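You operate a simulated robot arm through the tools that you are given. There is no shell and no other tool.

The job below is to be done with a simulated robot arm. You get a single attempt, and the scene is never put back.

Task
Test sample card 75 on the meter and sort it by the reading.
Fine: Under 40 s goes in the WORN tray, else in the GOOD tray, both on the fabric table. Leave the red clamp open.
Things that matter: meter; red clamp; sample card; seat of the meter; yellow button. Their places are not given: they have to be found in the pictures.

It is judged by the outcome, as a careful person would: the job done as asked, and still so three seconds after it is handed in. It fails if anything else is knocked over, pushed out of place, dropped, spilled or broken.

Robot
A 6-joint arm with a two-finger parallel gripper, fixed in place. Base frame: the origin is at the foot of the arm, x ahead of it, y to its left, z up; the work surface is at about z = 0.88. Lengths are in m, angles in rad, forces in N, time in s.
Its first joint turns from -2.897 to 2.897 rad. Payload 3.91 kg.
Tool frame: the origin (TCP) lies between the finger pads and is the grasp point; the fingertips stand 0.03 m ahead of it; z points along the fingers, y is the line along which they close. Largest opening 0.11 m; finger width 0.02, thickness 0.01; the body of the gripper, 0.048 by 0.112 m, starts 0.055 m behind the TCP.
Orientation is that of the tool frame in the base frame, as a unit quaternion [w, x, y, z]. With the fingers straight down and closing along the base's y, the tool's x points along the base's -x, its y along +y and its z along -z.

Tools
- The arm moves only by the tool apply_moves. Its argument "motion" is a list of rows, each an object (a shift or turn left out is 0, a gripper value left out holds the last) with "travel": the shift along the tool's x, y, z in m, a list of three; "delta_rot": the turn, a rotation vector about the tool's x, y, z in rad, a list of three; "hand": the gripper command, from -1 (fully open) to 1 (shut), values between in proportion. In form: [{"travel": [dx, dy, dz], "delta_rot": [wx, wy, wz], "hand": hand}, ...]. A call has 1 to 20 rows; each row shifts and turns the commanded pose from where the row before left it, along the tool's axes as they then stand. Each row takes 0.2 s and may step no farther than 0.05 m and 0.15 rad from the row before; otherwise, or with a gripper value out of range, the whole call is refused. Where a pose cannot be reached the arm comes as near as it can. A force on the tool above 90 N (or 10 N above the force at the start of the call, whichever is more), or a blocked arm, ends the call early, and 0.2 s more pass. Each finger travels about 0.153 m/s and halts on what it meets, pressing with about 38 N; the grip force reading is that of the motor and also rises with nothing between the fingers. The clock runs only during rows and for 0.2 s after the last one: add rows that do not move to give the fingers time. It gives the time, the measured TCP pose, the force on the tool (base axes), the opening and the grip force at its end, in the units of the frame above (readings bear some noise), with the torque about the TCP (base axes, N m) and any sound that the robot's microphone picked up, and new pictures: "pictures" is both (left out), scene, wrist or none.
- Cameras (640 x 400 px; columns grow to the right, rows downward): "scene" is fixed at [0.0522, 0.5025, 1.6506]; the picture's right is [-0.46, -0.89, 0.00], its down [-0.55, 0.29, -0.78] and it looks along [0.69, -0.36, -0.62] (base axes); focal length 317 px, centre (320, 200). "wrist" rides on the gripper at [0.073, 0.017, -0.103] in the tool frame; the picture's right is [-0.23, 0.97, 0.00], its down [-0.76, -0.18, -0.62] and it looks along [-0.61, -0.14, 0.78] (tool axes); focal length 222 px, centre (320, 200).
- point_at(camera, pixels): for up to 12 pixels [column, row] of the newest picture of that camera ("zoom" is the newest enlarged one), the place [x, y, z] in the base frame of the surface seen there, good to about 0.003 m. The clock stands still meanwhile.
- close_up(camera, box): a new picture of the part [left, top, right, bottom] of that camera's present view, enlarged. The clock stands still meanwhile.
- hand_in(): hands the job in; it is judged then, once.

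Unless the task says otherwise, let go and move clear before handing in.

The tools are called after ">>>" by a JSON object that holds its "op" and its "data". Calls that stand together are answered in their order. apply_moves: Moves the arm, as the interface text tells. Its arguments: {"type":"object","properties":{"motion":{"type":"array","items":{"type":"object","properties":{"travel":{"type":"array","items":{"type":"number"}},"delta_rot":{"type":"array","items":{"type":"number"}},"hand":{"type":"number"}}}},"pictures":{"type":"string","enum":["both","scene","wrist","none"]}},"required":["motion"]} The other tools are called the same way: point_at (camera, pixels) gives the place of the surface under pixels of a picture; close_up (camera, box) takes an enlarged picture of a part of a camera's view; hand_in () hands the job in.

At the start:

```text
time: 0.0
position: [0.5543, 0.0307, 1.2825]
ee_rot: [-0.001, 0.0, 1.0, 0.001]
force: [-0.4, 0.4, -0.3]
wrist_torque: [-0.04, -0.01, -0.01]
finger_gap: 0.1101
gripper_force: 0.0
```

scene: 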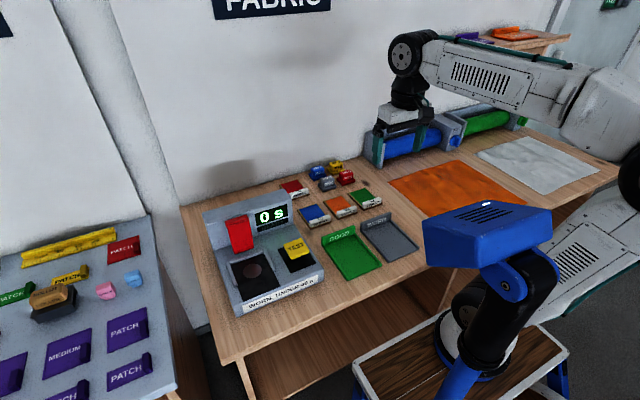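
wrist: 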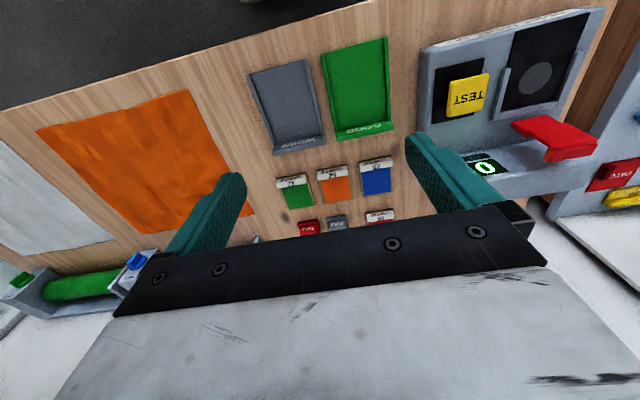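

The scene picture shows the meter at about (260,250) with a red clamp, a yellow TEST button and a dark seat. The sample cards sit around (290-370,190-220), and the green and grey trays are at (350,250) and (388,238). I'll enlarge both views to read the labels.

>>> {"op": "close_up", "data": {"camera": "scene", "box": [260, 150, 420, 250]}}

>>> {"op": "close_up", "data": {"camera": "scene", "box": [190, 180, 350, 320]}}

>>> {"op": "close_up", "data": {"camera": "wrist", "box": [240, 140, 420, 250]}}

```text
4.00 times, centred on (340, 200) of scene
```

zoom: 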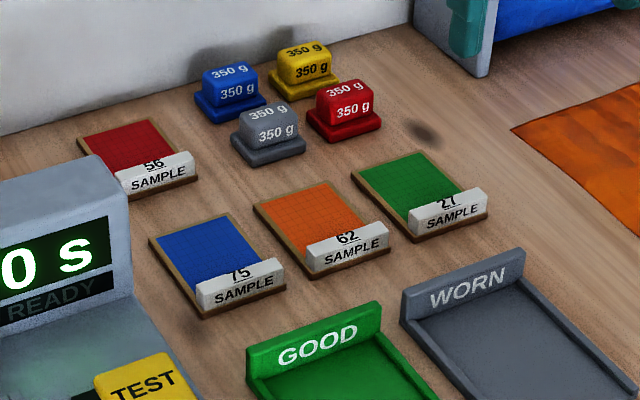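

```text
2.86 times, centred on (270, 250) of scene
```

zoom: 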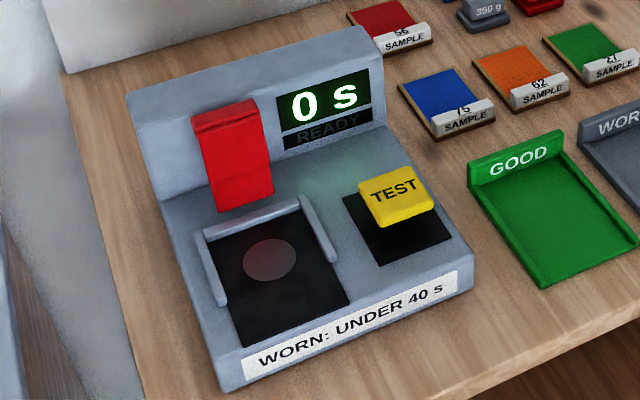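

```text
3.56 times, centred on (330, 195) of wrist
```

zoom: 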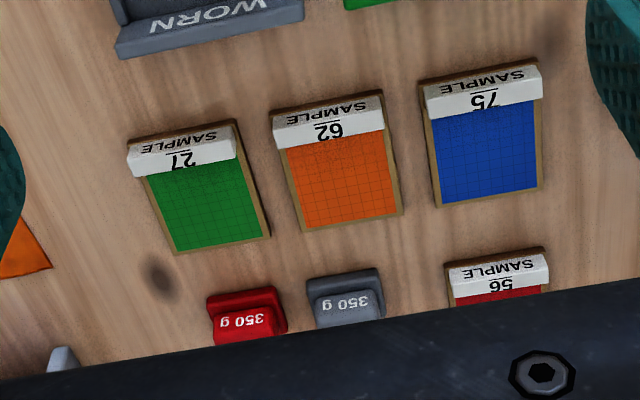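

Card 75 is the blue one, with a raised white SAMPLE block on its near edge. I'll measure points on the card, the meter, the clamp, the button and the trays.

>>> {"op": "close_up", "data": {"camera": "scene", "box": [290, 190, 350, 235]}}

>>> {"op": "point_at", "data": {"camera": "scene", "pixels": [[297, 210], [317, 204], [331, 217], [313, 228], [321, 222], [312, 213], [353, 257], [347, 236], [394, 244], [385, 224], [340, 270], [382, 262]]}}

>>> {"op": "point_at", "data": {"camera": "scene", "pixels": [[238, 220], [252, 216], [244, 252], [257, 247], [245, 236], [231, 222], [256, 271], [295, 249], [243, 262], [272, 252], [251, 295], [278, 283]]}}

```text
8.89 times, centred on (320, 212) of scene
```

zoom: 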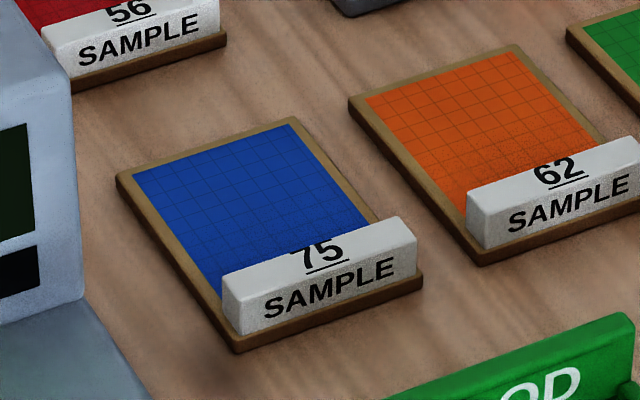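

```text
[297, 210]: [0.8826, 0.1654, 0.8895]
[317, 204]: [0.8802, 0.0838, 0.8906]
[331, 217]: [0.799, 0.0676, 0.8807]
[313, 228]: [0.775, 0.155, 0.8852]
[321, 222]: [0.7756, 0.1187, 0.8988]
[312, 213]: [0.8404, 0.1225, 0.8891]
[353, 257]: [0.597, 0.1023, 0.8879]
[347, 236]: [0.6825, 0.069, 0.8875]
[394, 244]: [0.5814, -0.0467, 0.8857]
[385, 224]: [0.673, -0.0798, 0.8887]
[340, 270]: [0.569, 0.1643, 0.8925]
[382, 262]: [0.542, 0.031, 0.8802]
```

```text
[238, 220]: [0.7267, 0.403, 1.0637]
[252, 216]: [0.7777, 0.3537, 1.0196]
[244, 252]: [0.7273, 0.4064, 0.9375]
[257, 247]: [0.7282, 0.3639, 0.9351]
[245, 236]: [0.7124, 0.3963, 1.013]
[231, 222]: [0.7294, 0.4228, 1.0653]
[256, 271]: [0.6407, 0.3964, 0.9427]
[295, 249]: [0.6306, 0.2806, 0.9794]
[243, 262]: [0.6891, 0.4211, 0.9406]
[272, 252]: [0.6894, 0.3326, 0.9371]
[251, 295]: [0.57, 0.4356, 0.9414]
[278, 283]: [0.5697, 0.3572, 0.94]
```

The card spans roughly x 0.77 to 0.885 and y 0.075 to 0.165. I'll take a closer look at the meter and its clamp, and measure it in detail.

>>> {"op": "close_up", "data": {"camera": "scene", "box": [200, 195, 290, 255]}}

>>> {"op": "close_up", "data": {"camera": "wrist", "box": [400, 0, 640, 190]}}

>>> {"op": "point_at", "data": {"camera": "wrist", "pixels": [[520, 122], [568, 116], [595, 140], [550, 158], [552, 135], [536, 78], [505, 60], [480, 85], [455, 105], [590, 10], [420, 50], [575, 128]]}}

```text
6.67 times, centred on (245, 225) of scene
```

zoom: 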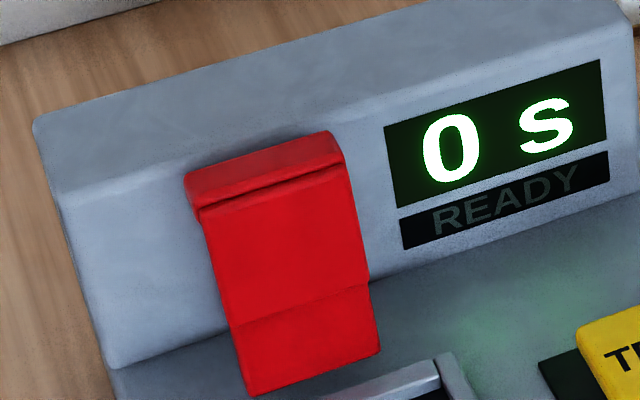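

```text
2.11 times, centred on (520, 95) of wrist
```

zoom: 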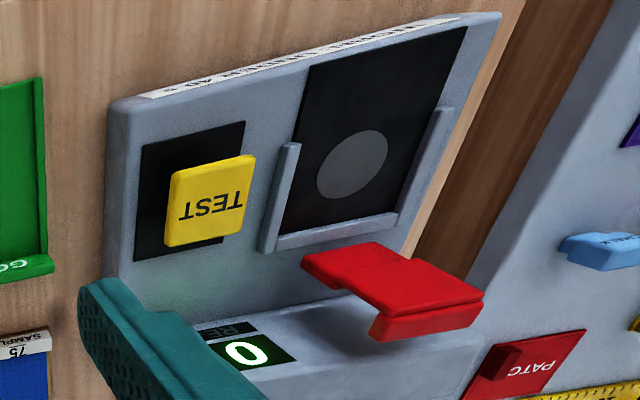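

```text
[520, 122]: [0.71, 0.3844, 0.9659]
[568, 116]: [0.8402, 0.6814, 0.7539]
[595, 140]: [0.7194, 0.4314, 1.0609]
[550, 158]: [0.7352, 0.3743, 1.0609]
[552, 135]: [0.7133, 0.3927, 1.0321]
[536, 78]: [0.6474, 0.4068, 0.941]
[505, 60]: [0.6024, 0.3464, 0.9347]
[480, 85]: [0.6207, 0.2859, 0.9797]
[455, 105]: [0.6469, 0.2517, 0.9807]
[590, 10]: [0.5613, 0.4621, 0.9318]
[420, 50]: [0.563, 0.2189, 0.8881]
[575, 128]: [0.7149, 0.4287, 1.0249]
```

The clamp appears to be open: a red slab from z≈0.955 to 1.065 at x≈0.71, standing above the seat. I'll check the blue object at (490,230) as a possible obstacle, and measure the clamp and card edges more finely.

>>> {"op": "point_at", "data": {"camera": "scene", "pixels": [[435, 230], [490, 245], [545, 215], [490, 205], [510, 290], [450, 385], [460, 340], [400, 370], [600, 190], [600, 90]]}}

>>> {"op": "close_up", "data": {"camera": "scene", "box": [290, 190, 350, 235]}}

>>> {"op": "point_at", "data": {"camera": "zoom", "pixels": [[118, 180], [295, 120], [420, 285], [235, 350], [225, 280], [410, 222], [320, 300], [310, 262], [250, 200], [170, 260], [240, 320], [415, 262]]}}

```text
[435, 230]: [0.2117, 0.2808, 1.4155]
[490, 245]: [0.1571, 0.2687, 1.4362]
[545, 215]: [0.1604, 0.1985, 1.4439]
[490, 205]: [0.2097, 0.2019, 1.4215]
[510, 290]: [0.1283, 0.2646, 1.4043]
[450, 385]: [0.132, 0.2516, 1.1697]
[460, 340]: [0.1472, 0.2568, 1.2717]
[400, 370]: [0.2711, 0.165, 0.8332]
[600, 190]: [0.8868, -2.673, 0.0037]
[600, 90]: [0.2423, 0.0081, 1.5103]
```

```text
8.89 times, centred on (320, 212) of scene
```

zoom: 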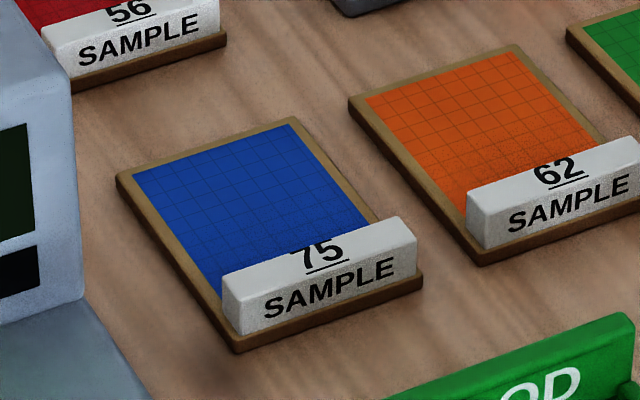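

```text
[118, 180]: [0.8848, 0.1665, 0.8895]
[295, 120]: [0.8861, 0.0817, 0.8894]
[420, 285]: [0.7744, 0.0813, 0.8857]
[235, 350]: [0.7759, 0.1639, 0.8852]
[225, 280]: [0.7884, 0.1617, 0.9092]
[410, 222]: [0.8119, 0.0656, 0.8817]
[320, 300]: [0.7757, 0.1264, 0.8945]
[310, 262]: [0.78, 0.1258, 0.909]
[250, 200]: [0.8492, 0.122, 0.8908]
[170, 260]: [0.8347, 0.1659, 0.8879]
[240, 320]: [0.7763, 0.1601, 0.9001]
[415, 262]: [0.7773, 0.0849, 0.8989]
```

The blue object is near (0.17, 0.24, 1.43). I need to know whether it belongs to the arm, so I'll probe more of its points and those of the grey link.

>>> {"op": "close_up", "data": {"camera": "scene", "box": [340, 180, 640, 400]}}

>>> {"op": "point_at", "data": {"camera": "scene", "pixels": [[580, 255], [620, 230], [540, 300], [620, 180], [470, 300], [500, 350], [540, 370], [630, 340], [400, 330], [600, 210], [530, 330], [435, 260]]}}

```text
1.82 times, centred on (490, 290) of scene
```

zoom: 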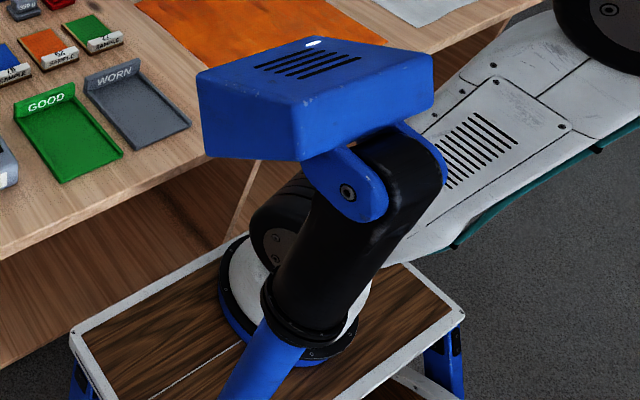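

```text
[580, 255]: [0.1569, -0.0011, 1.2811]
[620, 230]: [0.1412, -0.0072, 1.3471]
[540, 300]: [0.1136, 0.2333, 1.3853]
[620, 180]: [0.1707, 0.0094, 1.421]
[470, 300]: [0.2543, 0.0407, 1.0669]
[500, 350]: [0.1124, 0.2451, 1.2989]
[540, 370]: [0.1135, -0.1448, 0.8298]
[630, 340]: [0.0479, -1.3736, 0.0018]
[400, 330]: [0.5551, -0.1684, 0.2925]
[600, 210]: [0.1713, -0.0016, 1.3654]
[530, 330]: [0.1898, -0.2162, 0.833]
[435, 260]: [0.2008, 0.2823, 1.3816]
```

The blue box is a camera on a separate stand with its pole near (0.14, 0.25), which makes it an obstacle. I'll measure its corners and the arm's width to check the clearance when the arm turns left.

>>> {"op": "point_at", "data": {"camera": "scene", "pixels": [[427, 222], [513, 202], [575, 210], [504, 236], [430, 262], [500, 268], [574, 235], [502, 202], [548, 210], [548, 230], [555, 265], [470, 220]]}}

>>> {"op": "point_at", "data": {"camera": "scene", "pixels": [[408, 55], [490, 80], [570, 90], [590, 120], [560, 65], [630, 100], [632, 180], [600, 240], [560, 280], [500, 300], [475, 290], [400, 110]]}}

```text
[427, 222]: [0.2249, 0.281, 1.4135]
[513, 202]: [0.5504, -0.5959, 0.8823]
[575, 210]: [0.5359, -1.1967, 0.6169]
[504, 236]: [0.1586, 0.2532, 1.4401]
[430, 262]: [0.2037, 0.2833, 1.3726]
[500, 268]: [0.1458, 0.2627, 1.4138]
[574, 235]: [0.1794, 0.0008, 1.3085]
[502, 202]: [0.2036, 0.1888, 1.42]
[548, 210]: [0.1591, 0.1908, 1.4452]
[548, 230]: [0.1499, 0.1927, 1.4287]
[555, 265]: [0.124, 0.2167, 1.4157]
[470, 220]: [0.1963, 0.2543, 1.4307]
```

```text
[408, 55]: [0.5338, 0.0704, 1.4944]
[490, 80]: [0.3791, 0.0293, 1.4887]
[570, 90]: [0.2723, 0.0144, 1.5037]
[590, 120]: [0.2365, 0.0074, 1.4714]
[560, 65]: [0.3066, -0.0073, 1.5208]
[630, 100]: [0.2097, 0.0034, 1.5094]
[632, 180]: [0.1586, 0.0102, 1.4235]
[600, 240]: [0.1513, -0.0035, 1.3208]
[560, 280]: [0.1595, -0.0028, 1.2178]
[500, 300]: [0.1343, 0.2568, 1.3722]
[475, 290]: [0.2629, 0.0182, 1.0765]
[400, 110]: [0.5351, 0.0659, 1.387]
```

The arm's left faces lie near the radial centre line, so a turn to about 20° keeps well away from the camera stand, whose nearest corner is (0.204, 0.189) at 43°. I'll shift left a little and yaw the wrist camera towards the meter to study the clamp.

>>> {"op": "apply_moves", "data": {"motion": [{"travel": [0, 0.0425, 0]}, {"travel": [0, 0.0425, 0]}, {"travel": [0, 0.0425, 0]}, {"travel": [0, 0.0425, 0]}, {"delta_rot": [0, 0, -0.137]}, {"delta_rot": [0, 0, -0.137]}, {"delta_rot": [0, 0, -0.137]}, {"delta_rot": [0, 0, -0.137]}, {"delta_rot": [0, 0, -0.137]}, {"delta_rot": [0, 0, -0.137]}, {"delta_rot": [0, 0, -0.137]}]}}

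```text
time: 2.4
position: [0.5536, 0.1995, 1.2824]
ee_rot: [0.001, -0.462, 0.887, 0.0]
force: [0.1, 0.3, -0.2]
wrist_torque: [0.02, -0.01, 0.0]
finger_gap: 0.1101
gripper_force: 0.0
```

scene: 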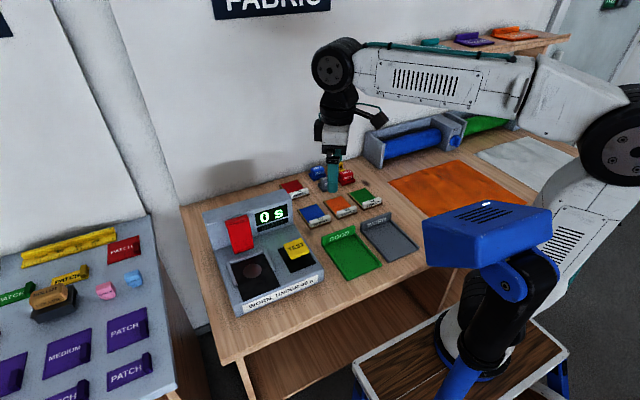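
wrist: 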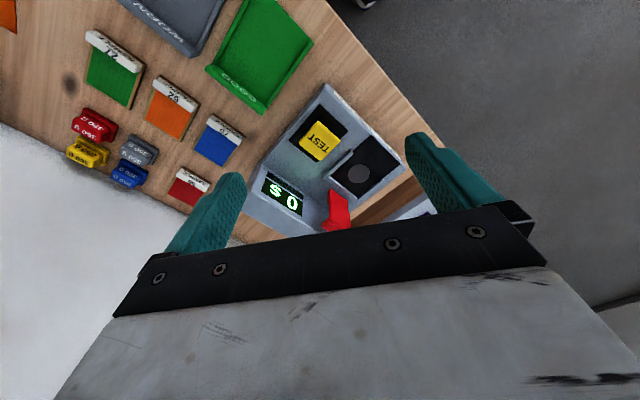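

The turn went cleanly, and the meter now shows at (270-400, 90-235) in the wrist view. I'll enlarge it and measure the arm surfaces nearest the camera stand.

>>> {"op": "close_up", "data": {"camera": "wrist", "box": [240, 75, 430, 240]}}

>>> {"op": "point_at", "data": {"camera": "scene", "pixels": [[570, 90], [600, 150], [570, 240], [560, 210], [590, 190], [540, 120], [480, 100], [560, 270], [333, 65], [470, 300], [620, 110], [575, 215]]}}

>>> {"op": "point_at", "data": {"camera": "wrist", "pixels": [[319, 141], [330, 195], [345, 195], [340, 215], [327, 228], [362, 173], [330, 178], [372, 205], [352, 152], [395, 165], [375, 140], [285, 195]]}}

```text
2.42 times, centred on (335, 158) of wrist
```

zoom: 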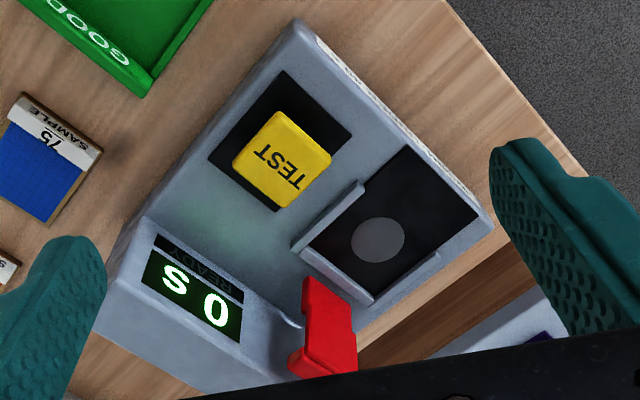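

```text
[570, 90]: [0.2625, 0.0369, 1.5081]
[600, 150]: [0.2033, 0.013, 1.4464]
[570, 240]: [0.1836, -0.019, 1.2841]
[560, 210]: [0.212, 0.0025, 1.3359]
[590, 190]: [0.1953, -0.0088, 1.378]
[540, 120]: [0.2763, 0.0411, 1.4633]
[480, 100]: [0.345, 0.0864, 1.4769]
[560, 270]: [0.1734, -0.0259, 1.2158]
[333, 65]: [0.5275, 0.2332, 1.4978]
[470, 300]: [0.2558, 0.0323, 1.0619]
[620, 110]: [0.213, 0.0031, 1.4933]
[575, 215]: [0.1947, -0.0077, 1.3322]
```

```text
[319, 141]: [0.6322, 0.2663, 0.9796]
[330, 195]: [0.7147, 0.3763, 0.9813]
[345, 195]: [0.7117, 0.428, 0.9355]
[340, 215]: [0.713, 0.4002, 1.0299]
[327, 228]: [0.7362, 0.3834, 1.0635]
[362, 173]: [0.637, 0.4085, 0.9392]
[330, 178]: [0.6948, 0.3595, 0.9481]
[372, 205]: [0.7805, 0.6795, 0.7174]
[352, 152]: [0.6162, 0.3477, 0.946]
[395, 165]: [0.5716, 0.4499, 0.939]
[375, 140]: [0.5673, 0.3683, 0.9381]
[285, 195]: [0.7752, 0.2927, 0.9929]
```

The clearance estimate depends on where the arm's first axis really is, and the shoulder barely moved between the two pictures. I'll look closer at the base and the camera stand.

>>> {"op": "close_up", "data": {"camera": "scene", "box": [340, 180, 640, 400]}}

>>> {"op": "point_at", "data": {"camera": "scene", "pixels": [[455, 330], [445, 350], [470, 275], [500, 275], [520, 270], [540, 330], [545, 345], [530, 300], [545, 305], [460, 310], [480, 280], [437, 340]]}}

```text
1.82 times, centred on (490, 290) of scene
```

zoom: 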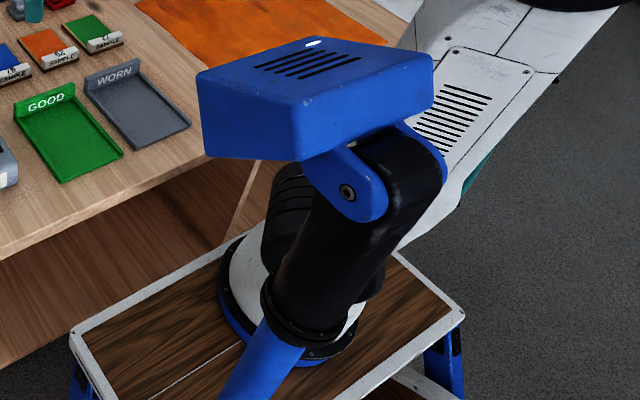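

```text
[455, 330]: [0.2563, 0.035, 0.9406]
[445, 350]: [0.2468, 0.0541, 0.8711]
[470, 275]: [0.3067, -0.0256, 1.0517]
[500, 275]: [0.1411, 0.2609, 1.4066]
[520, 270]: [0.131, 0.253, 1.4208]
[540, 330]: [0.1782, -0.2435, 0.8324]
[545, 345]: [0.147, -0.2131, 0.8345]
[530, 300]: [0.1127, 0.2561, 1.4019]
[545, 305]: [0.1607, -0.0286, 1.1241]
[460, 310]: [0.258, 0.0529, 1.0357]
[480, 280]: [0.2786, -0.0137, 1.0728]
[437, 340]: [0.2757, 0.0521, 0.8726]
```

The display reads 0 s and the clamp stands upright with its hinge low at the back rail, so it should swing forward and down onto the seat. The shoulder pivots near (0.235, −0.04), so the camera stand keeps more than 0.1 m of clearance. Next I'll turn the gripper to close along x and move above card 75.

>>> {"op": "apply_moves", "data": {"motion": [{"delta_rot": [0, 0, -0.1224], "hand": -0.1}, {"delta_rot": [0, 0, -0.1224]}, {"delta_rot": [0, 0, -0.1224]}, {"delta_rot": [0, 0, -0.1224]}, {"delta_rot": [0, 0, -0.1224]}, {"travel": [0.011, -0.0326, 0.0257]}, {"travel": [0.011, -0.0326, 0.0257]}, {"travel": [0.011, -0.0326, 0.0257]}, {"travel": [0.011, -0.0326, 0.0257]}, {"travel": [0.011, -0.0326, 0.0257]}, {"travel": [0.011, -0.0326, 0.0257]}, {"travel": [0.011, -0.0326, 0.0257]}, {}]}}

```text
time: 5.2
position: [0.7845, 0.1233, 1.1021]
ee_rot: [0.001, -0.707, 0.707, 0.001]
force: [-0.6, -0.9, -0.2]
wrist_torque: [-0.04, 0.0, -0.02]
finger_gap: 0.0603
gripper_force: 0.2
```

scene: 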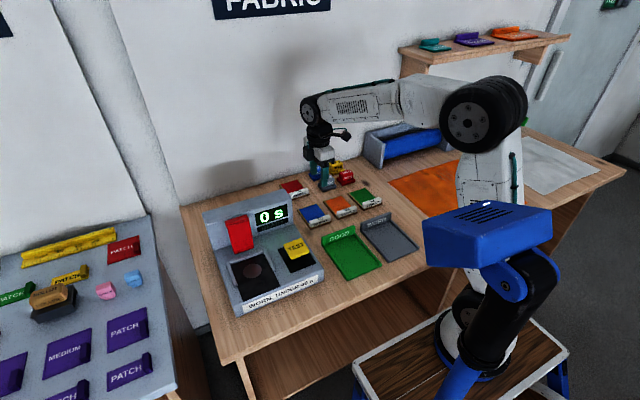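
wrist: 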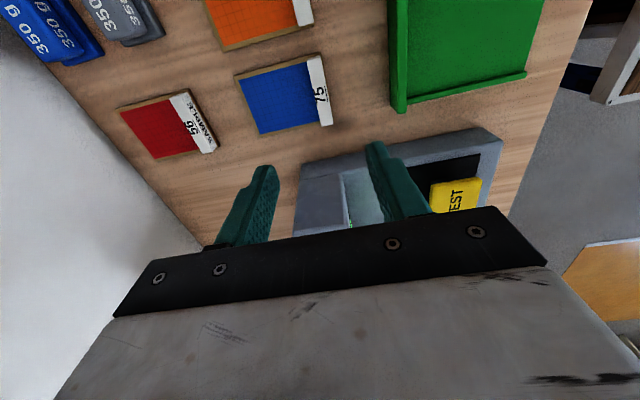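

The block of card 75 shows at (320,90) in the wrist view, between the fingers as planned. I'll measure its edges.

>>> {"op": "close_up", "data": {"camera": "wrist", "box": [230, 40, 350, 140]}}

>>> {"op": "point_at", "data": {"camera": "wrist", "pixels": [[309, 60], [318, 57], [322, 124], [332, 122], [314, 90], [320, 90], [326, 90], [330, 90], [237, 75], [258, 133], [300, 95], [312, 110]]}}

```text
4.00 times, centred on (290, 90) of wrist
```

zoom: 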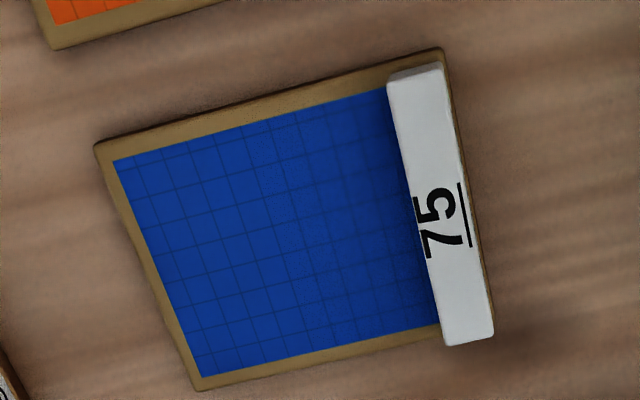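

```text
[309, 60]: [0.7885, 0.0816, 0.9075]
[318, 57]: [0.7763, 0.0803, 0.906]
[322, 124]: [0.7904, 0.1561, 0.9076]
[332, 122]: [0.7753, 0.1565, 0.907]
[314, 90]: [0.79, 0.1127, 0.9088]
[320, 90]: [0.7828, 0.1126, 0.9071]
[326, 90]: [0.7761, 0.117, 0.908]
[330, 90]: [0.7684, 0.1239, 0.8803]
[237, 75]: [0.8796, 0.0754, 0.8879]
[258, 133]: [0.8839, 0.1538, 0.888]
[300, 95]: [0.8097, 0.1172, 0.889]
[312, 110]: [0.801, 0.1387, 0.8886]
```

The block top is at z≈0.9075, spanning x 0.776-0.790 and y 0.08-0.158, and the card surface is at 0.889. I'll descend to just above grip height and check before the last centimetre.

>>> {"op": "apply_moves", "data": {"motion": [{"travel": [0.00075, 0.000375, 0.041]}, {"travel": [0.00075, 0.000375, 0.041]}, {"travel": [0.00075, 0.000375, 0.041]}, {"travel": [0.00075, 0.000375, 0.041]}, {}, {}]}}

```text
time: 6.6
position: [0.7811, 0.1216, 0.939]
ee_rot: [-0.001, 0.707, -0.707, -0.001]
force: [1.3, -0.8, 0.3]
wrist_torque: [-0.03, -0.01, 0.0]
finger_gap: 0.0603
gripper_force: 0.1
```

scene: 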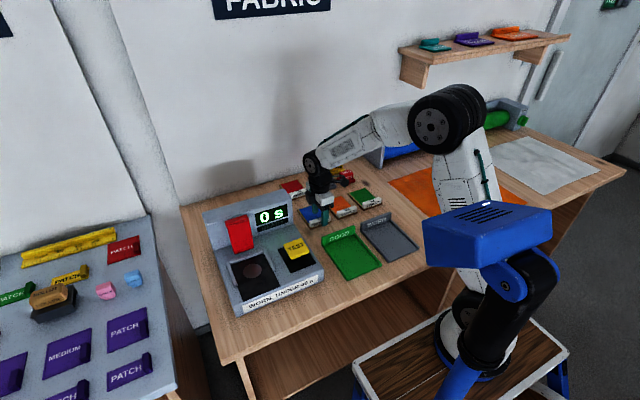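
wrist: 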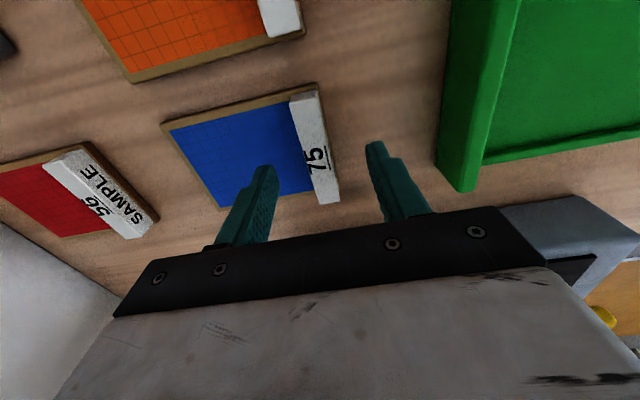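

The block sits between the fingers at (315,145) and both fingers are clear of everything else. I'll descend the last 16 mm and close.

>>> {"op": "apply_moves", "data": {"motion": [{"travel": [0, -0.001, 0.0085]}, {"travel": [0, -0.001, 0.0078]}, {}, {"hand": 1}, {}, {}, {}]}}

```text
time: 8.2
position: [0.7827, 0.1209, 0.9222]
ee_rot: [0.0, -0.707, 0.707, 0.0]
force: [-0.8, -0.4, -0.3]
wrist_torque: [0.04, 0.02, 0.01]
finger_gap: 0.016
gripper_force: 37.8
```

scene: 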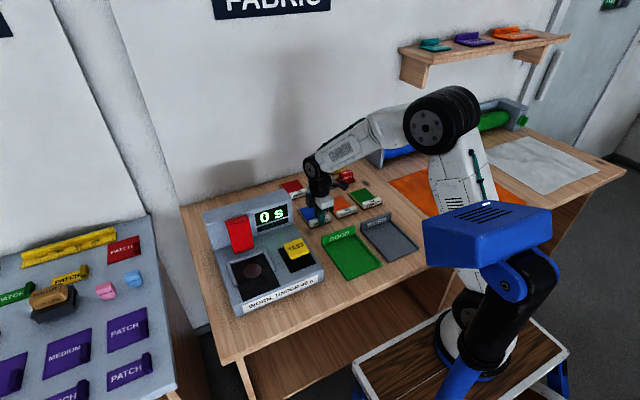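
wrist: 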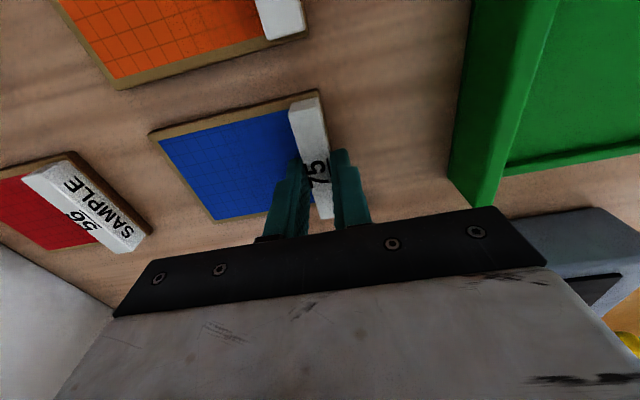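

The card is gripped, with a gap of 0.016 and a force of 37.8 N. I'll lift it straight up to z≈1.12, pull back to x≈0.57, and look at the seat.

>>> {"op": "apply_moves", "data": {"motion": [{"travel": [0, 0, -0.02]}, {"travel": [0, 0, -0.04]}, {"travel": [0, 0, -0.045]}, {"travel": [0, 0, -0.045]}, {"travel": [0, 0, -0.045]}, {"travel": [0, 0.042, 0]}, {"travel": [0, 0.042, 0]}, {"travel": [0, 0.042, 0]}, {"travel": [0, 0.042, 0]}, {"travel": [0, 0.042, 0]}, {}, {}]}}

```text
time: 10.8
position: [0.5715, 0.1186, 1.1159]
ee_rot: [0.0, -0.707, 0.707, 0.0]
force: [0.1, 0.3, -0.2]
wrist_torque: [0.05, 0.0, 0.01]
finger_gap: 0.0158
gripper_force: 37.9
```

scene: 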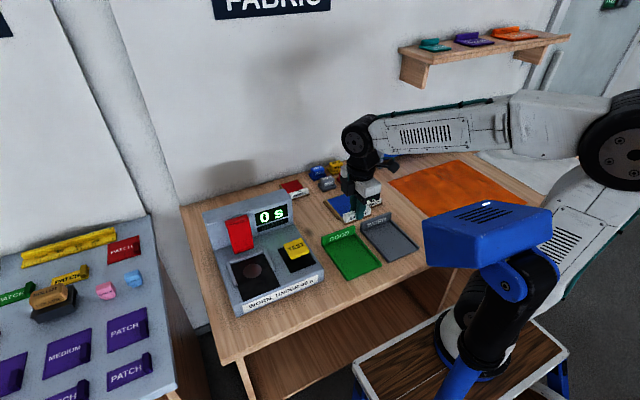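
wrist: 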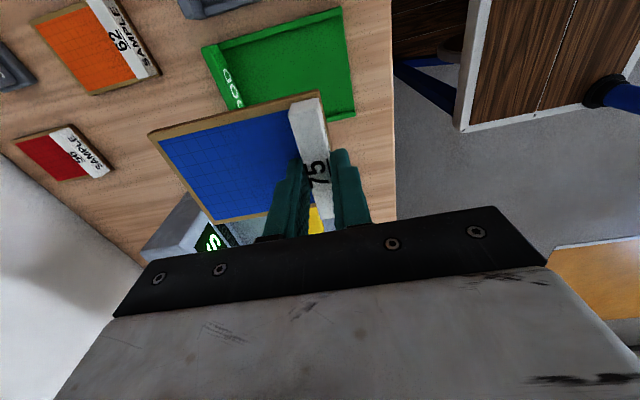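

The card is held level and clear of everything. The scene camera has a free view of the seat, so I'll measure its rails accurately.

>>> {"op": "close_up", "data": {"camera": "scene", "box": [215, 235, 325, 315]}}

>>> {"op": "close_up", "data": {"camera": "scene", "box": [222, 240, 286, 300]}}

```text
5.00 times, centred on (270, 275) of scene
```

zoom: 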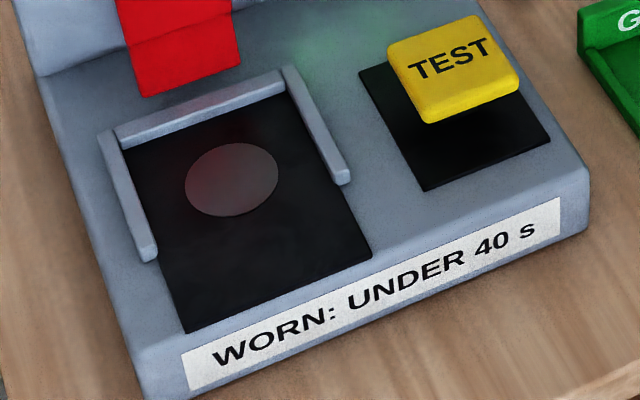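

```text
6.67 times, centred on (254, 270) of scene
```

zoom: 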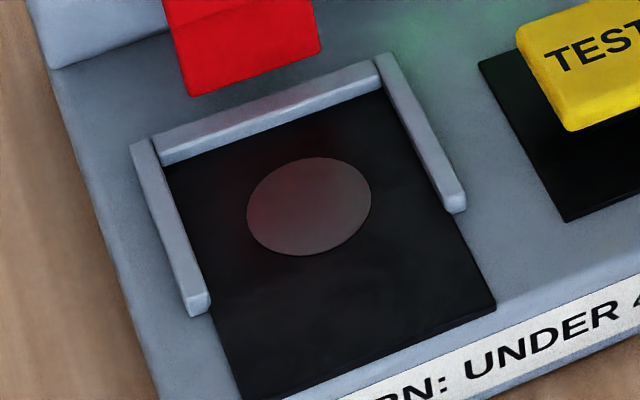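

>>> {"op": "point_at", "data": {"camera": "zoom", "pixels": [[168, 168], [210, 318], [390, 95], [440, 205], [245, 398], [494, 306], [310, 205], [140, 145], [380, 60], [270, 105], [194, 300], [458, 200]]}}

>>> {"op": "point_at", "data": {"camera": "zoom", "pixels": [[190, 92], [318, 48], [255, 65], [180, 60], [160, 55], [345, 60], [240, 20], [175, 20], [325, 180], [360, 310], [300, 340], [200, 180]]}}

```text
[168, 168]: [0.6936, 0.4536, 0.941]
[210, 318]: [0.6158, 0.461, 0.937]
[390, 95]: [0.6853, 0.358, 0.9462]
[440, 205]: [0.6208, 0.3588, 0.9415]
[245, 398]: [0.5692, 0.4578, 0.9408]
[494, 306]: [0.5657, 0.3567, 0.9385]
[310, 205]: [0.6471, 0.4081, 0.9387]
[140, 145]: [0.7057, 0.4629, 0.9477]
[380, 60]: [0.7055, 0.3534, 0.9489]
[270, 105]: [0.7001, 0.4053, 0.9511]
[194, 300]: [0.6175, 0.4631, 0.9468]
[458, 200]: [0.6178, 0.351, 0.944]
```

```text
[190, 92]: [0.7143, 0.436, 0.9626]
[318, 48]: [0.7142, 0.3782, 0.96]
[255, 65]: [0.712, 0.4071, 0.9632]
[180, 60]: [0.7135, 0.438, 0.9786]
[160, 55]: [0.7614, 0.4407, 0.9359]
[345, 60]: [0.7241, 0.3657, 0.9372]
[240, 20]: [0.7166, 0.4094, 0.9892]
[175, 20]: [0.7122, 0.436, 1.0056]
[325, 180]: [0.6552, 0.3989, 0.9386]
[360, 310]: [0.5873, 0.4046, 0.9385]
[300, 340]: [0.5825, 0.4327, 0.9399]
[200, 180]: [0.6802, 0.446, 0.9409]
```

The seat plate runs from x 0.567 to 0.695 and y 0.36 to 0.456, with its top at z≈0.939. The rails are about 10 mm high and the clamp is centred at y≈0.407. I'll check how the card sits in the grip.

>>> {"op": "point_at", "data": {"camera": "wrist", "pixels": [[152, 135], [315, 94], [218, 217], [160, 140], [212, 212], [290, 104], [316, 105], [330, 200], [250, 210], [235, 120]]}}

>>> {"op": "close_up", "data": {"camera": "wrist", "box": [140, 70, 380, 250]}}

```text
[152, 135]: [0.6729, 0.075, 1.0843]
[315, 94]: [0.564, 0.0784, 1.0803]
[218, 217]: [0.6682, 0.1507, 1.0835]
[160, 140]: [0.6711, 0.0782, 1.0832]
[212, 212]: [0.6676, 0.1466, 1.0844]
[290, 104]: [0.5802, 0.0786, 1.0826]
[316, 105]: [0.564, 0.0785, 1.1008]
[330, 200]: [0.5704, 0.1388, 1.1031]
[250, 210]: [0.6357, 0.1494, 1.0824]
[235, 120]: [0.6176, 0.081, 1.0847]
```

```text
2.22 times, centred on (260, 160) of wrist
```

zoom: 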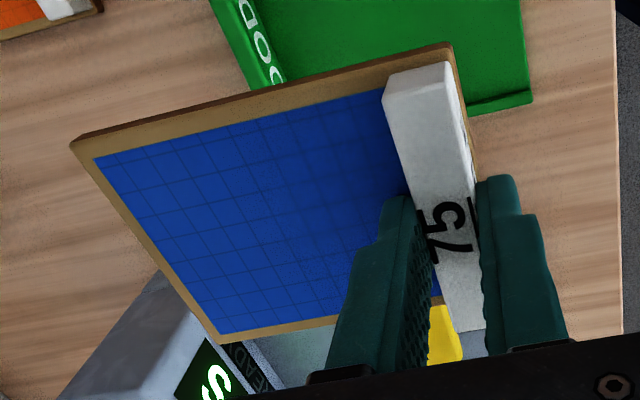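

The card is centred about 2 mm right of the TCP, its far edge is 0.102 ahead, and its bottom is 0.0415 below. I'll move left at this height to y≈0.409 and check before lowering.

>>> {"op": "apply_moves", "data": {"motion": [{"travel": [-0.0415, 0, 0]}, {"travel": [-0.0415, 0, 0]}, {"travel": [-0.0415, 0, 0]}, {"travel": [-0.0415, 0, 0]}, {"travel": [-0.0415, 0, 0]}, {"travel": [-0.0415, 0, 0]}, {"travel": [-0.0415, 0, 0]}, {"travel": [0, -0.0165, 0]}, {}, {}]}}

```text
time: 13.0
position: [0.5901, 0.4115, 1.1172]
ee_rot: [0.0, -0.707, 0.707, 0.0]
force: [0.8, 0.8, -0.4]
wrist_torque: [0.03, 0.03, 0.01]
finger_gap: 0.0156
gripper_force: 38.2
```

scene: 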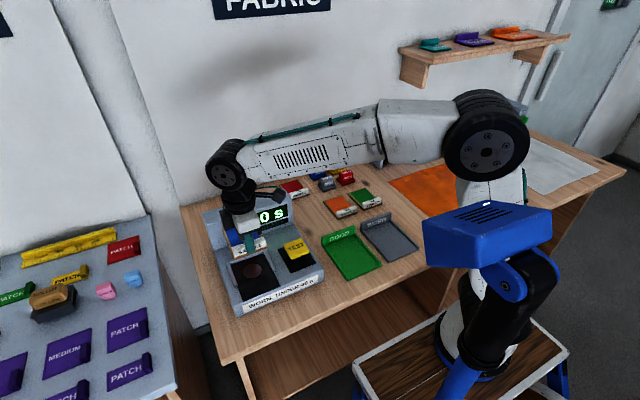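
wrist: 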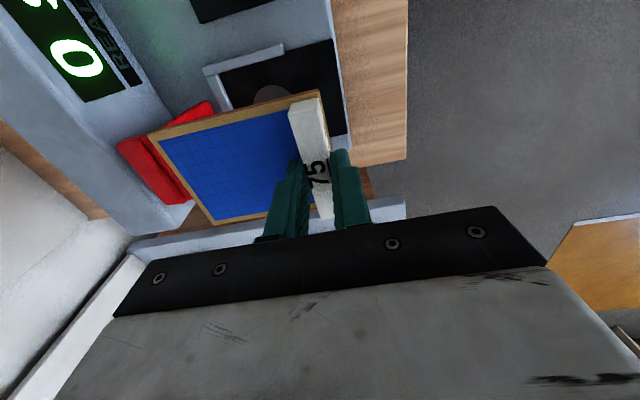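

The card hovers over the seat, and the arm's elbow at (485,150) is well away from the camera stand. I'll trim by 2 mm and lower to about 14 mm above the seat.

>>> {"op": "apply_moves", "data": {"motion": [{"travel": [0.0025, 0.002, 0.03]}, {"travel": [0, 0, 0.04]}, {"travel": [0, 0, 0.035]}, {"travel": [0, 0, 0.017]}, {}, {}]}}

```text
time: 14.4
position: [0.5885, 0.407, 0.9967]
ee_rot: [-0.001, 0.707, -0.707, 0.0]
force: [0.3, 0.1, -0.4]
wrist_torque: [0.03, 0.03, 0.03]
finger_gap: 0.0157
gripper_force: 38.0
```

scene: 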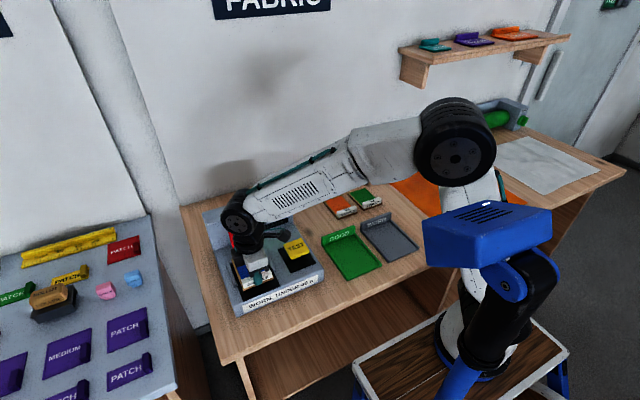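
wrist: 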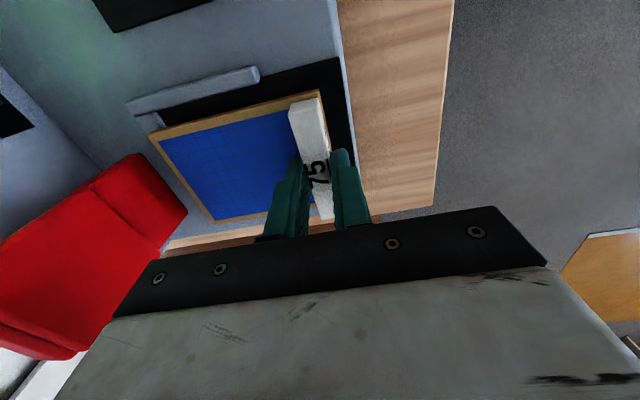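

The card is about 15 mm above the seat, with the right rail at (130-255, 65-110) visible beside it. I'll check the alignment in an enlarged view.

>>> {"op": "close_up", "data": {"camera": "wrist", "box": [90, 40, 390, 250]}}

>>> {"op": "close_up", "data": {"camera": "scene", "box": [200, 220, 300, 310]}}

>>> {"op": "point_at", "data": {"camera": "wrist", "pixels": [[160, 140], [214, 218], [150, 118], [255, 78], [330, 110], [290, 104], [208, 226], [316, 97], [235, 85], [200, 100]]}}

```text
1.90 times, centred on (240, 145) of wrist
```

zoom: 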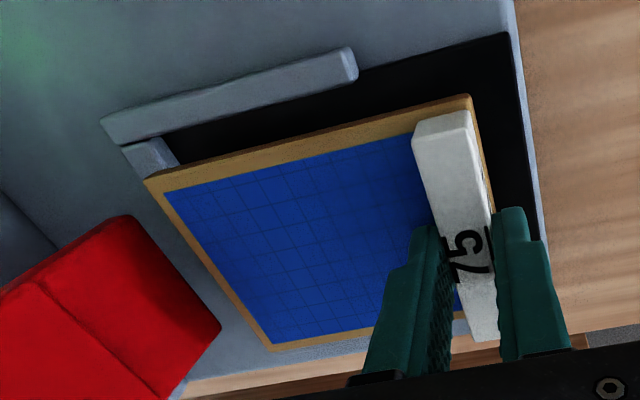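

```text
4.44 times, centred on (250, 265) of scene
```

zoom: 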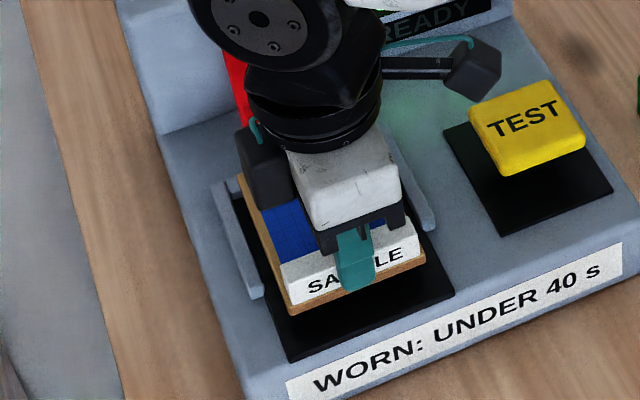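

```text
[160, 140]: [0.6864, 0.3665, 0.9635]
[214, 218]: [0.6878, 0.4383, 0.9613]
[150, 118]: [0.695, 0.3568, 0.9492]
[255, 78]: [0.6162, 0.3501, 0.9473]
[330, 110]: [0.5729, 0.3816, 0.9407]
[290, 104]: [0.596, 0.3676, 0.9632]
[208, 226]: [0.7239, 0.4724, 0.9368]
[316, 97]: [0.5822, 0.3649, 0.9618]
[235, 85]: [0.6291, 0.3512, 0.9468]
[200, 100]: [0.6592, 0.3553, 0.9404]
```

The card spans y 0.364-0.445, and the rails' inner faces are at about 0.36 and 0.456. I'll shift it 3.5 mm left and 1.5 mm back, then lower it onto the seat.

>>> {"op": "apply_moves", "data": {"motion": [{"travel": [-0.0035, 0.0015, 0]}, {"travel": [0, 0, 0.008]}, {"travel": [0, 0, 0.005]}, {}, {}]}}

```text
time: 15.6
position: [0.5854, 0.4097, 0.9822]
ee_rot: [0.0, 0.708, -0.707, -0.001]
force: [-0.4, 0.7, -0.1]
wrist_torque: [0.0, -0.02, 0.01]
finger_gap: 0.0156
gripper_force: 37.8
```

scene: 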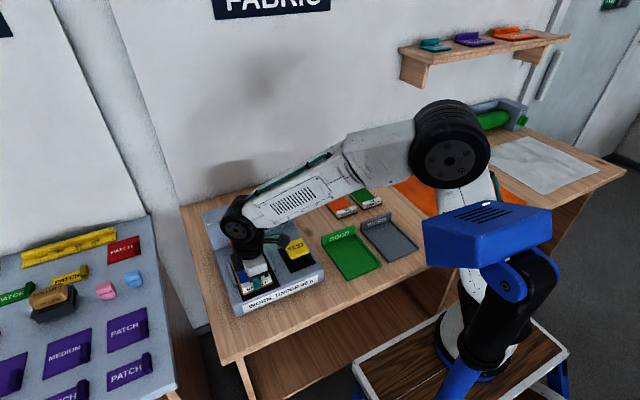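
wrist: 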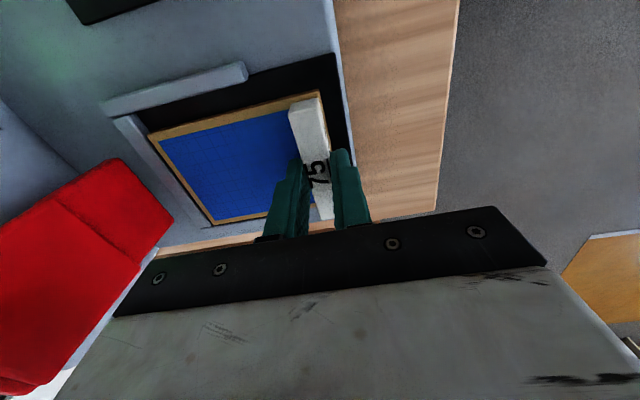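

There is no contact force yet and about 2 mm remain to the seat. I'll lower in small steps.

>>> {"op": "apply_moves", "data": {"motion": [{"travel": [0, 0, 0.001]}, {"travel": [0, 0, 0.001]}, {}], "pictures": "wrist"}}

```text
time: 16.4
position: [0.5848, 0.4125, 0.9817]
ee_rot: [0.001, -0.707, 0.707, 0.0]
force: [-2.1, -1.1, 10.3]
wrist_torque: [-0.19, 0.11, -0.04]
finger_gap: 0.0156
gripper_force: 37.9
```

wrist: 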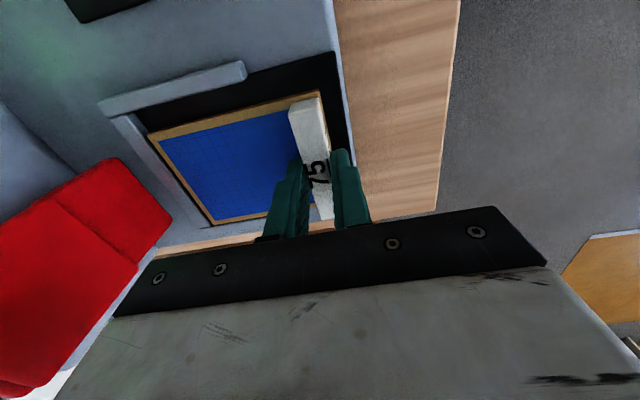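

The force reads 10 N upward, so the card is on the seat. I'll open the fingers part way and lift off.

>>> {"op": "apply_moves", "data": {"motion": [{"travel": [0, 0, -0.0005], "hand": -0.1}, {}, {}, {"travel": [0, 0, -0.02]}, {"travel": [0, 0, -0.04]}, {"travel": [0, 0, -0.045]}, {"travel": [0, 0, -0.045]}, {}]}}

```text
time: 18.2
position: [0.5846, 0.4111, 1.13]
ee_rot: [0.0, -0.707, 0.707, 0.001]
force: [0.3, 0.2, -1.1]
wrist_torque: [0.03, 0.02, -0.02]
finger_gap: 0.0603
gripper_force: 0.1
```

scene: 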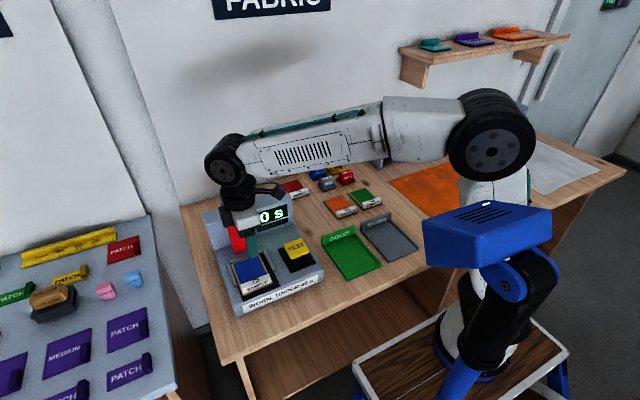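
wrist: 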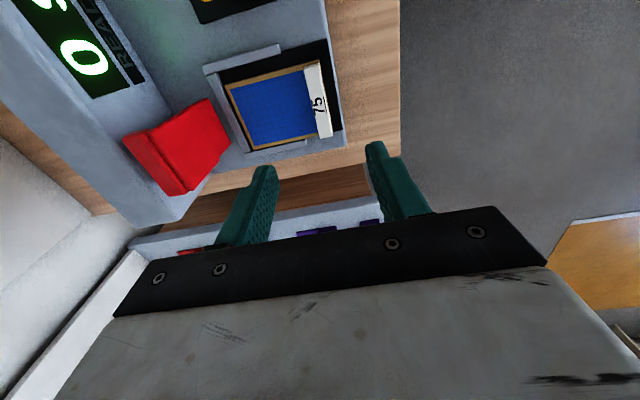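

The card lies within the rails at (225-330, 60-150) in the wrist view. Next I'll study the clamp from this angle.

>>> {"op": "close_up", "data": {"camera": "wrist", "box": [90, 20, 350, 220]}}

>>> {"op": "point_at", "data": {"camera": "wrist", "pixels": [[130, 150], [150, 140], [180, 190], [200, 110], [228, 150], [195, 145], [165, 165], [170, 190], [137, 150], [205, 105], [212, 140], [175, 130]]}}

>>> {"op": "close_up", "data": {"camera": "scene", "box": [200, 200, 340, 310]}}

```text
2.00 times, centred on (220, 120) of wrist
```

zoom: 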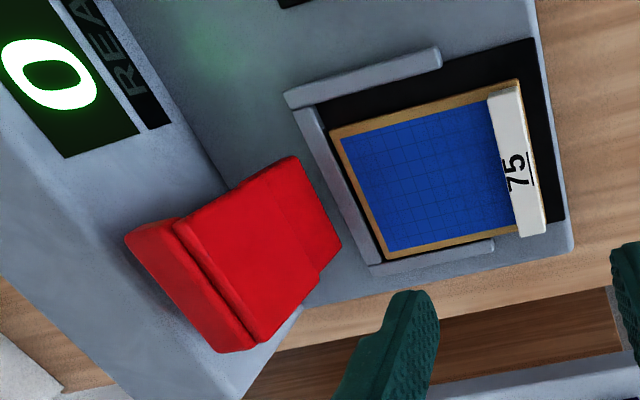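

```text
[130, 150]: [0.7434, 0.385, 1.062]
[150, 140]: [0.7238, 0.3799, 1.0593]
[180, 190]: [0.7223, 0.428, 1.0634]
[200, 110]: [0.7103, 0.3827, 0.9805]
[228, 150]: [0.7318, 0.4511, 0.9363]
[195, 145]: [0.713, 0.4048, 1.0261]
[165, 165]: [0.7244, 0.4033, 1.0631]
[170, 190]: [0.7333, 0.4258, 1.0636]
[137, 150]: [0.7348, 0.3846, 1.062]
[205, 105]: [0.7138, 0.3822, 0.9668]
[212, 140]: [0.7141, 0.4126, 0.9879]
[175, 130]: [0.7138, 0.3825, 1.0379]
```

```text
3.64 times, centred on (270, 255) of scene
```

zoom: 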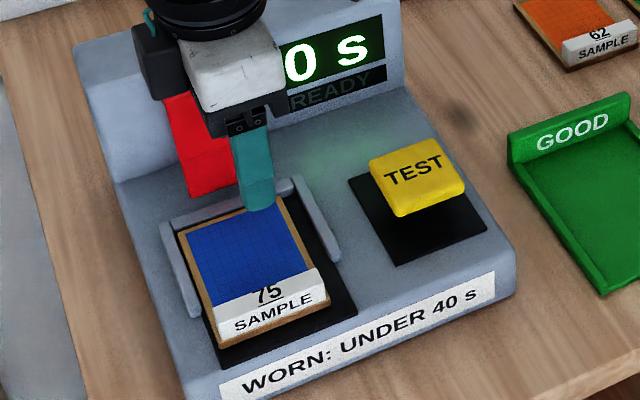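

The clamp plate's front face is at x≈0.713, and a lip at its top extends back to x≈0.745. I plan to put one finger behind the lip and pull it gently forward, so I'll first check the panel behind it for room.

>>> {"op": "point_at", "data": {"camera": "wrist", "pixels": [[110, 160], [120, 170], [125, 110], [150, 105], [175, 105], [140, 190], [90, 100], [60, 130], [100, 130], [160, 215], [130, 205], [190, 100]]}}

>>> {"op": "point_at", "data": {"camera": "scene", "pixels": [[205, 212], [215, 208], [225, 230], [220, 240], [212, 225], [250, 196], [270, 195], [290, 196], [225, 215]]}}

```text
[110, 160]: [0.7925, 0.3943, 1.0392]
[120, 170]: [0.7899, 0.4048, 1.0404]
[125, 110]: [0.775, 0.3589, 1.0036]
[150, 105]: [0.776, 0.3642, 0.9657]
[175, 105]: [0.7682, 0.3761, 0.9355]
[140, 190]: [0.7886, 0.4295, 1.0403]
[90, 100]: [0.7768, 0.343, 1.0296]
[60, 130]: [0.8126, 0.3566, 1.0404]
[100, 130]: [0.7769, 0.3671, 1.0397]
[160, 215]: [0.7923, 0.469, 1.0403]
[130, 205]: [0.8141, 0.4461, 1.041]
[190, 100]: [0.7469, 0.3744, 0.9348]
```

```text
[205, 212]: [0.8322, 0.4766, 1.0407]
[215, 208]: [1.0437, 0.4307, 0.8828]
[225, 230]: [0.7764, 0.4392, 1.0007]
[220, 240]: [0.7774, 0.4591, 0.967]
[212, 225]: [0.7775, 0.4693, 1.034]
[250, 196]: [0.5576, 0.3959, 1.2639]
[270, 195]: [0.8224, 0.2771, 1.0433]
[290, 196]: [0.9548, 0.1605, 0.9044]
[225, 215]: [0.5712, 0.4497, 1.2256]
```

The panel face is at x≈0.776 and its top at z≈1.04, so a finger fits behind the lip. I'll move above the clamp with the fingers straddling it.

>>> {"op": "apply_moves", "data": {"motion": [{"travel": [0.001, -0.035, 0]}, {"travel": [0.001, -0.035, 0]}, {"travel": [0.001, -0.035, 0]}, {"travel": [0.001, -0.035, 0]}, {}, {}]}}

```text
time: 19.6
position: [0.7246, 0.4075, 1.131]
ee_rot: [0.0, 0.707, -0.707, 0.0]
force: [0.1, -0.6, -0.3]
wrist_torque: [-0.02, -0.02, -0.01]
finger_gap: 0.0602
gripper_force: 0.1
```

scene: 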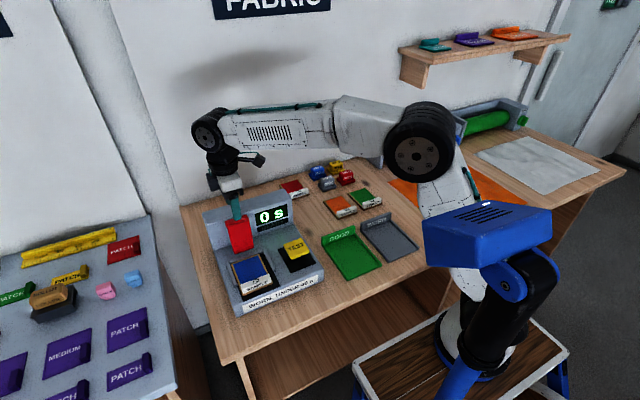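
wrist: 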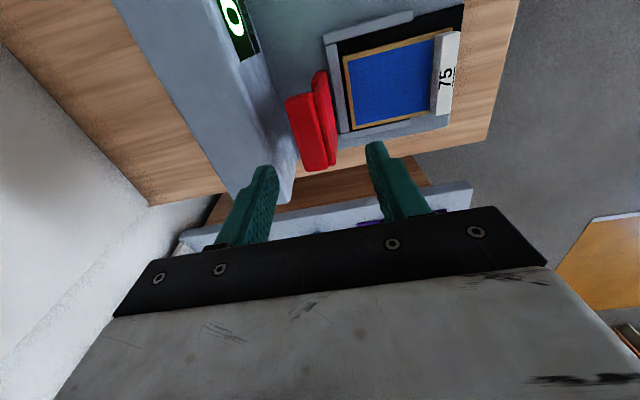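

The clamp top appears between the fingers at (290-335, 70-170). I'll enlarge it to get the lip's exact extent.

>>> {"op": "close_up", "data": {"camera": "wrist", "box": [230, 50, 390, 190]}}

>>> {"op": "point_at", "data": {"camera": "wrist", "pixels": [[290, 105], [300, 150], [305, 120], [313, 120], [318, 105], [325, 120], [330, 140], [322, 80], [308, 167], [288, 98], [312, 95], [330, 160]]}}

```text
2.86 times, centred on (310, 120) of wrist
```

zoom: 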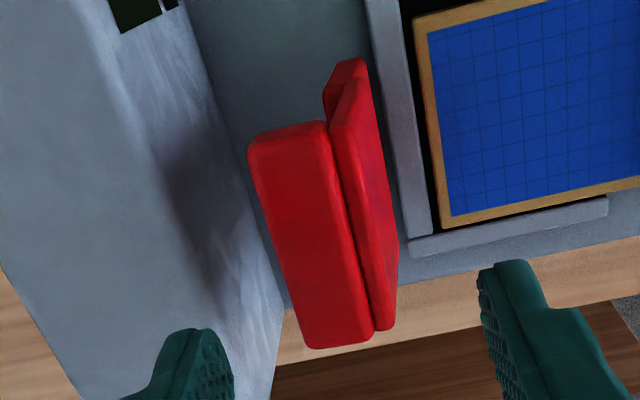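

```text
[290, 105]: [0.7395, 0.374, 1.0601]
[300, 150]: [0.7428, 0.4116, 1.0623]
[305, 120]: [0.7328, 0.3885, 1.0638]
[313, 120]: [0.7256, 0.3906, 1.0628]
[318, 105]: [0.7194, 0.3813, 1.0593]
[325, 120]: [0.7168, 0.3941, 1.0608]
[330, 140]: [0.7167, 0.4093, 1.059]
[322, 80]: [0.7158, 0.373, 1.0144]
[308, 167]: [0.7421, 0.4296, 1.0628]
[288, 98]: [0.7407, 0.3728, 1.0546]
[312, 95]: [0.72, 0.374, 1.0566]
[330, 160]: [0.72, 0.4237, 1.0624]
```

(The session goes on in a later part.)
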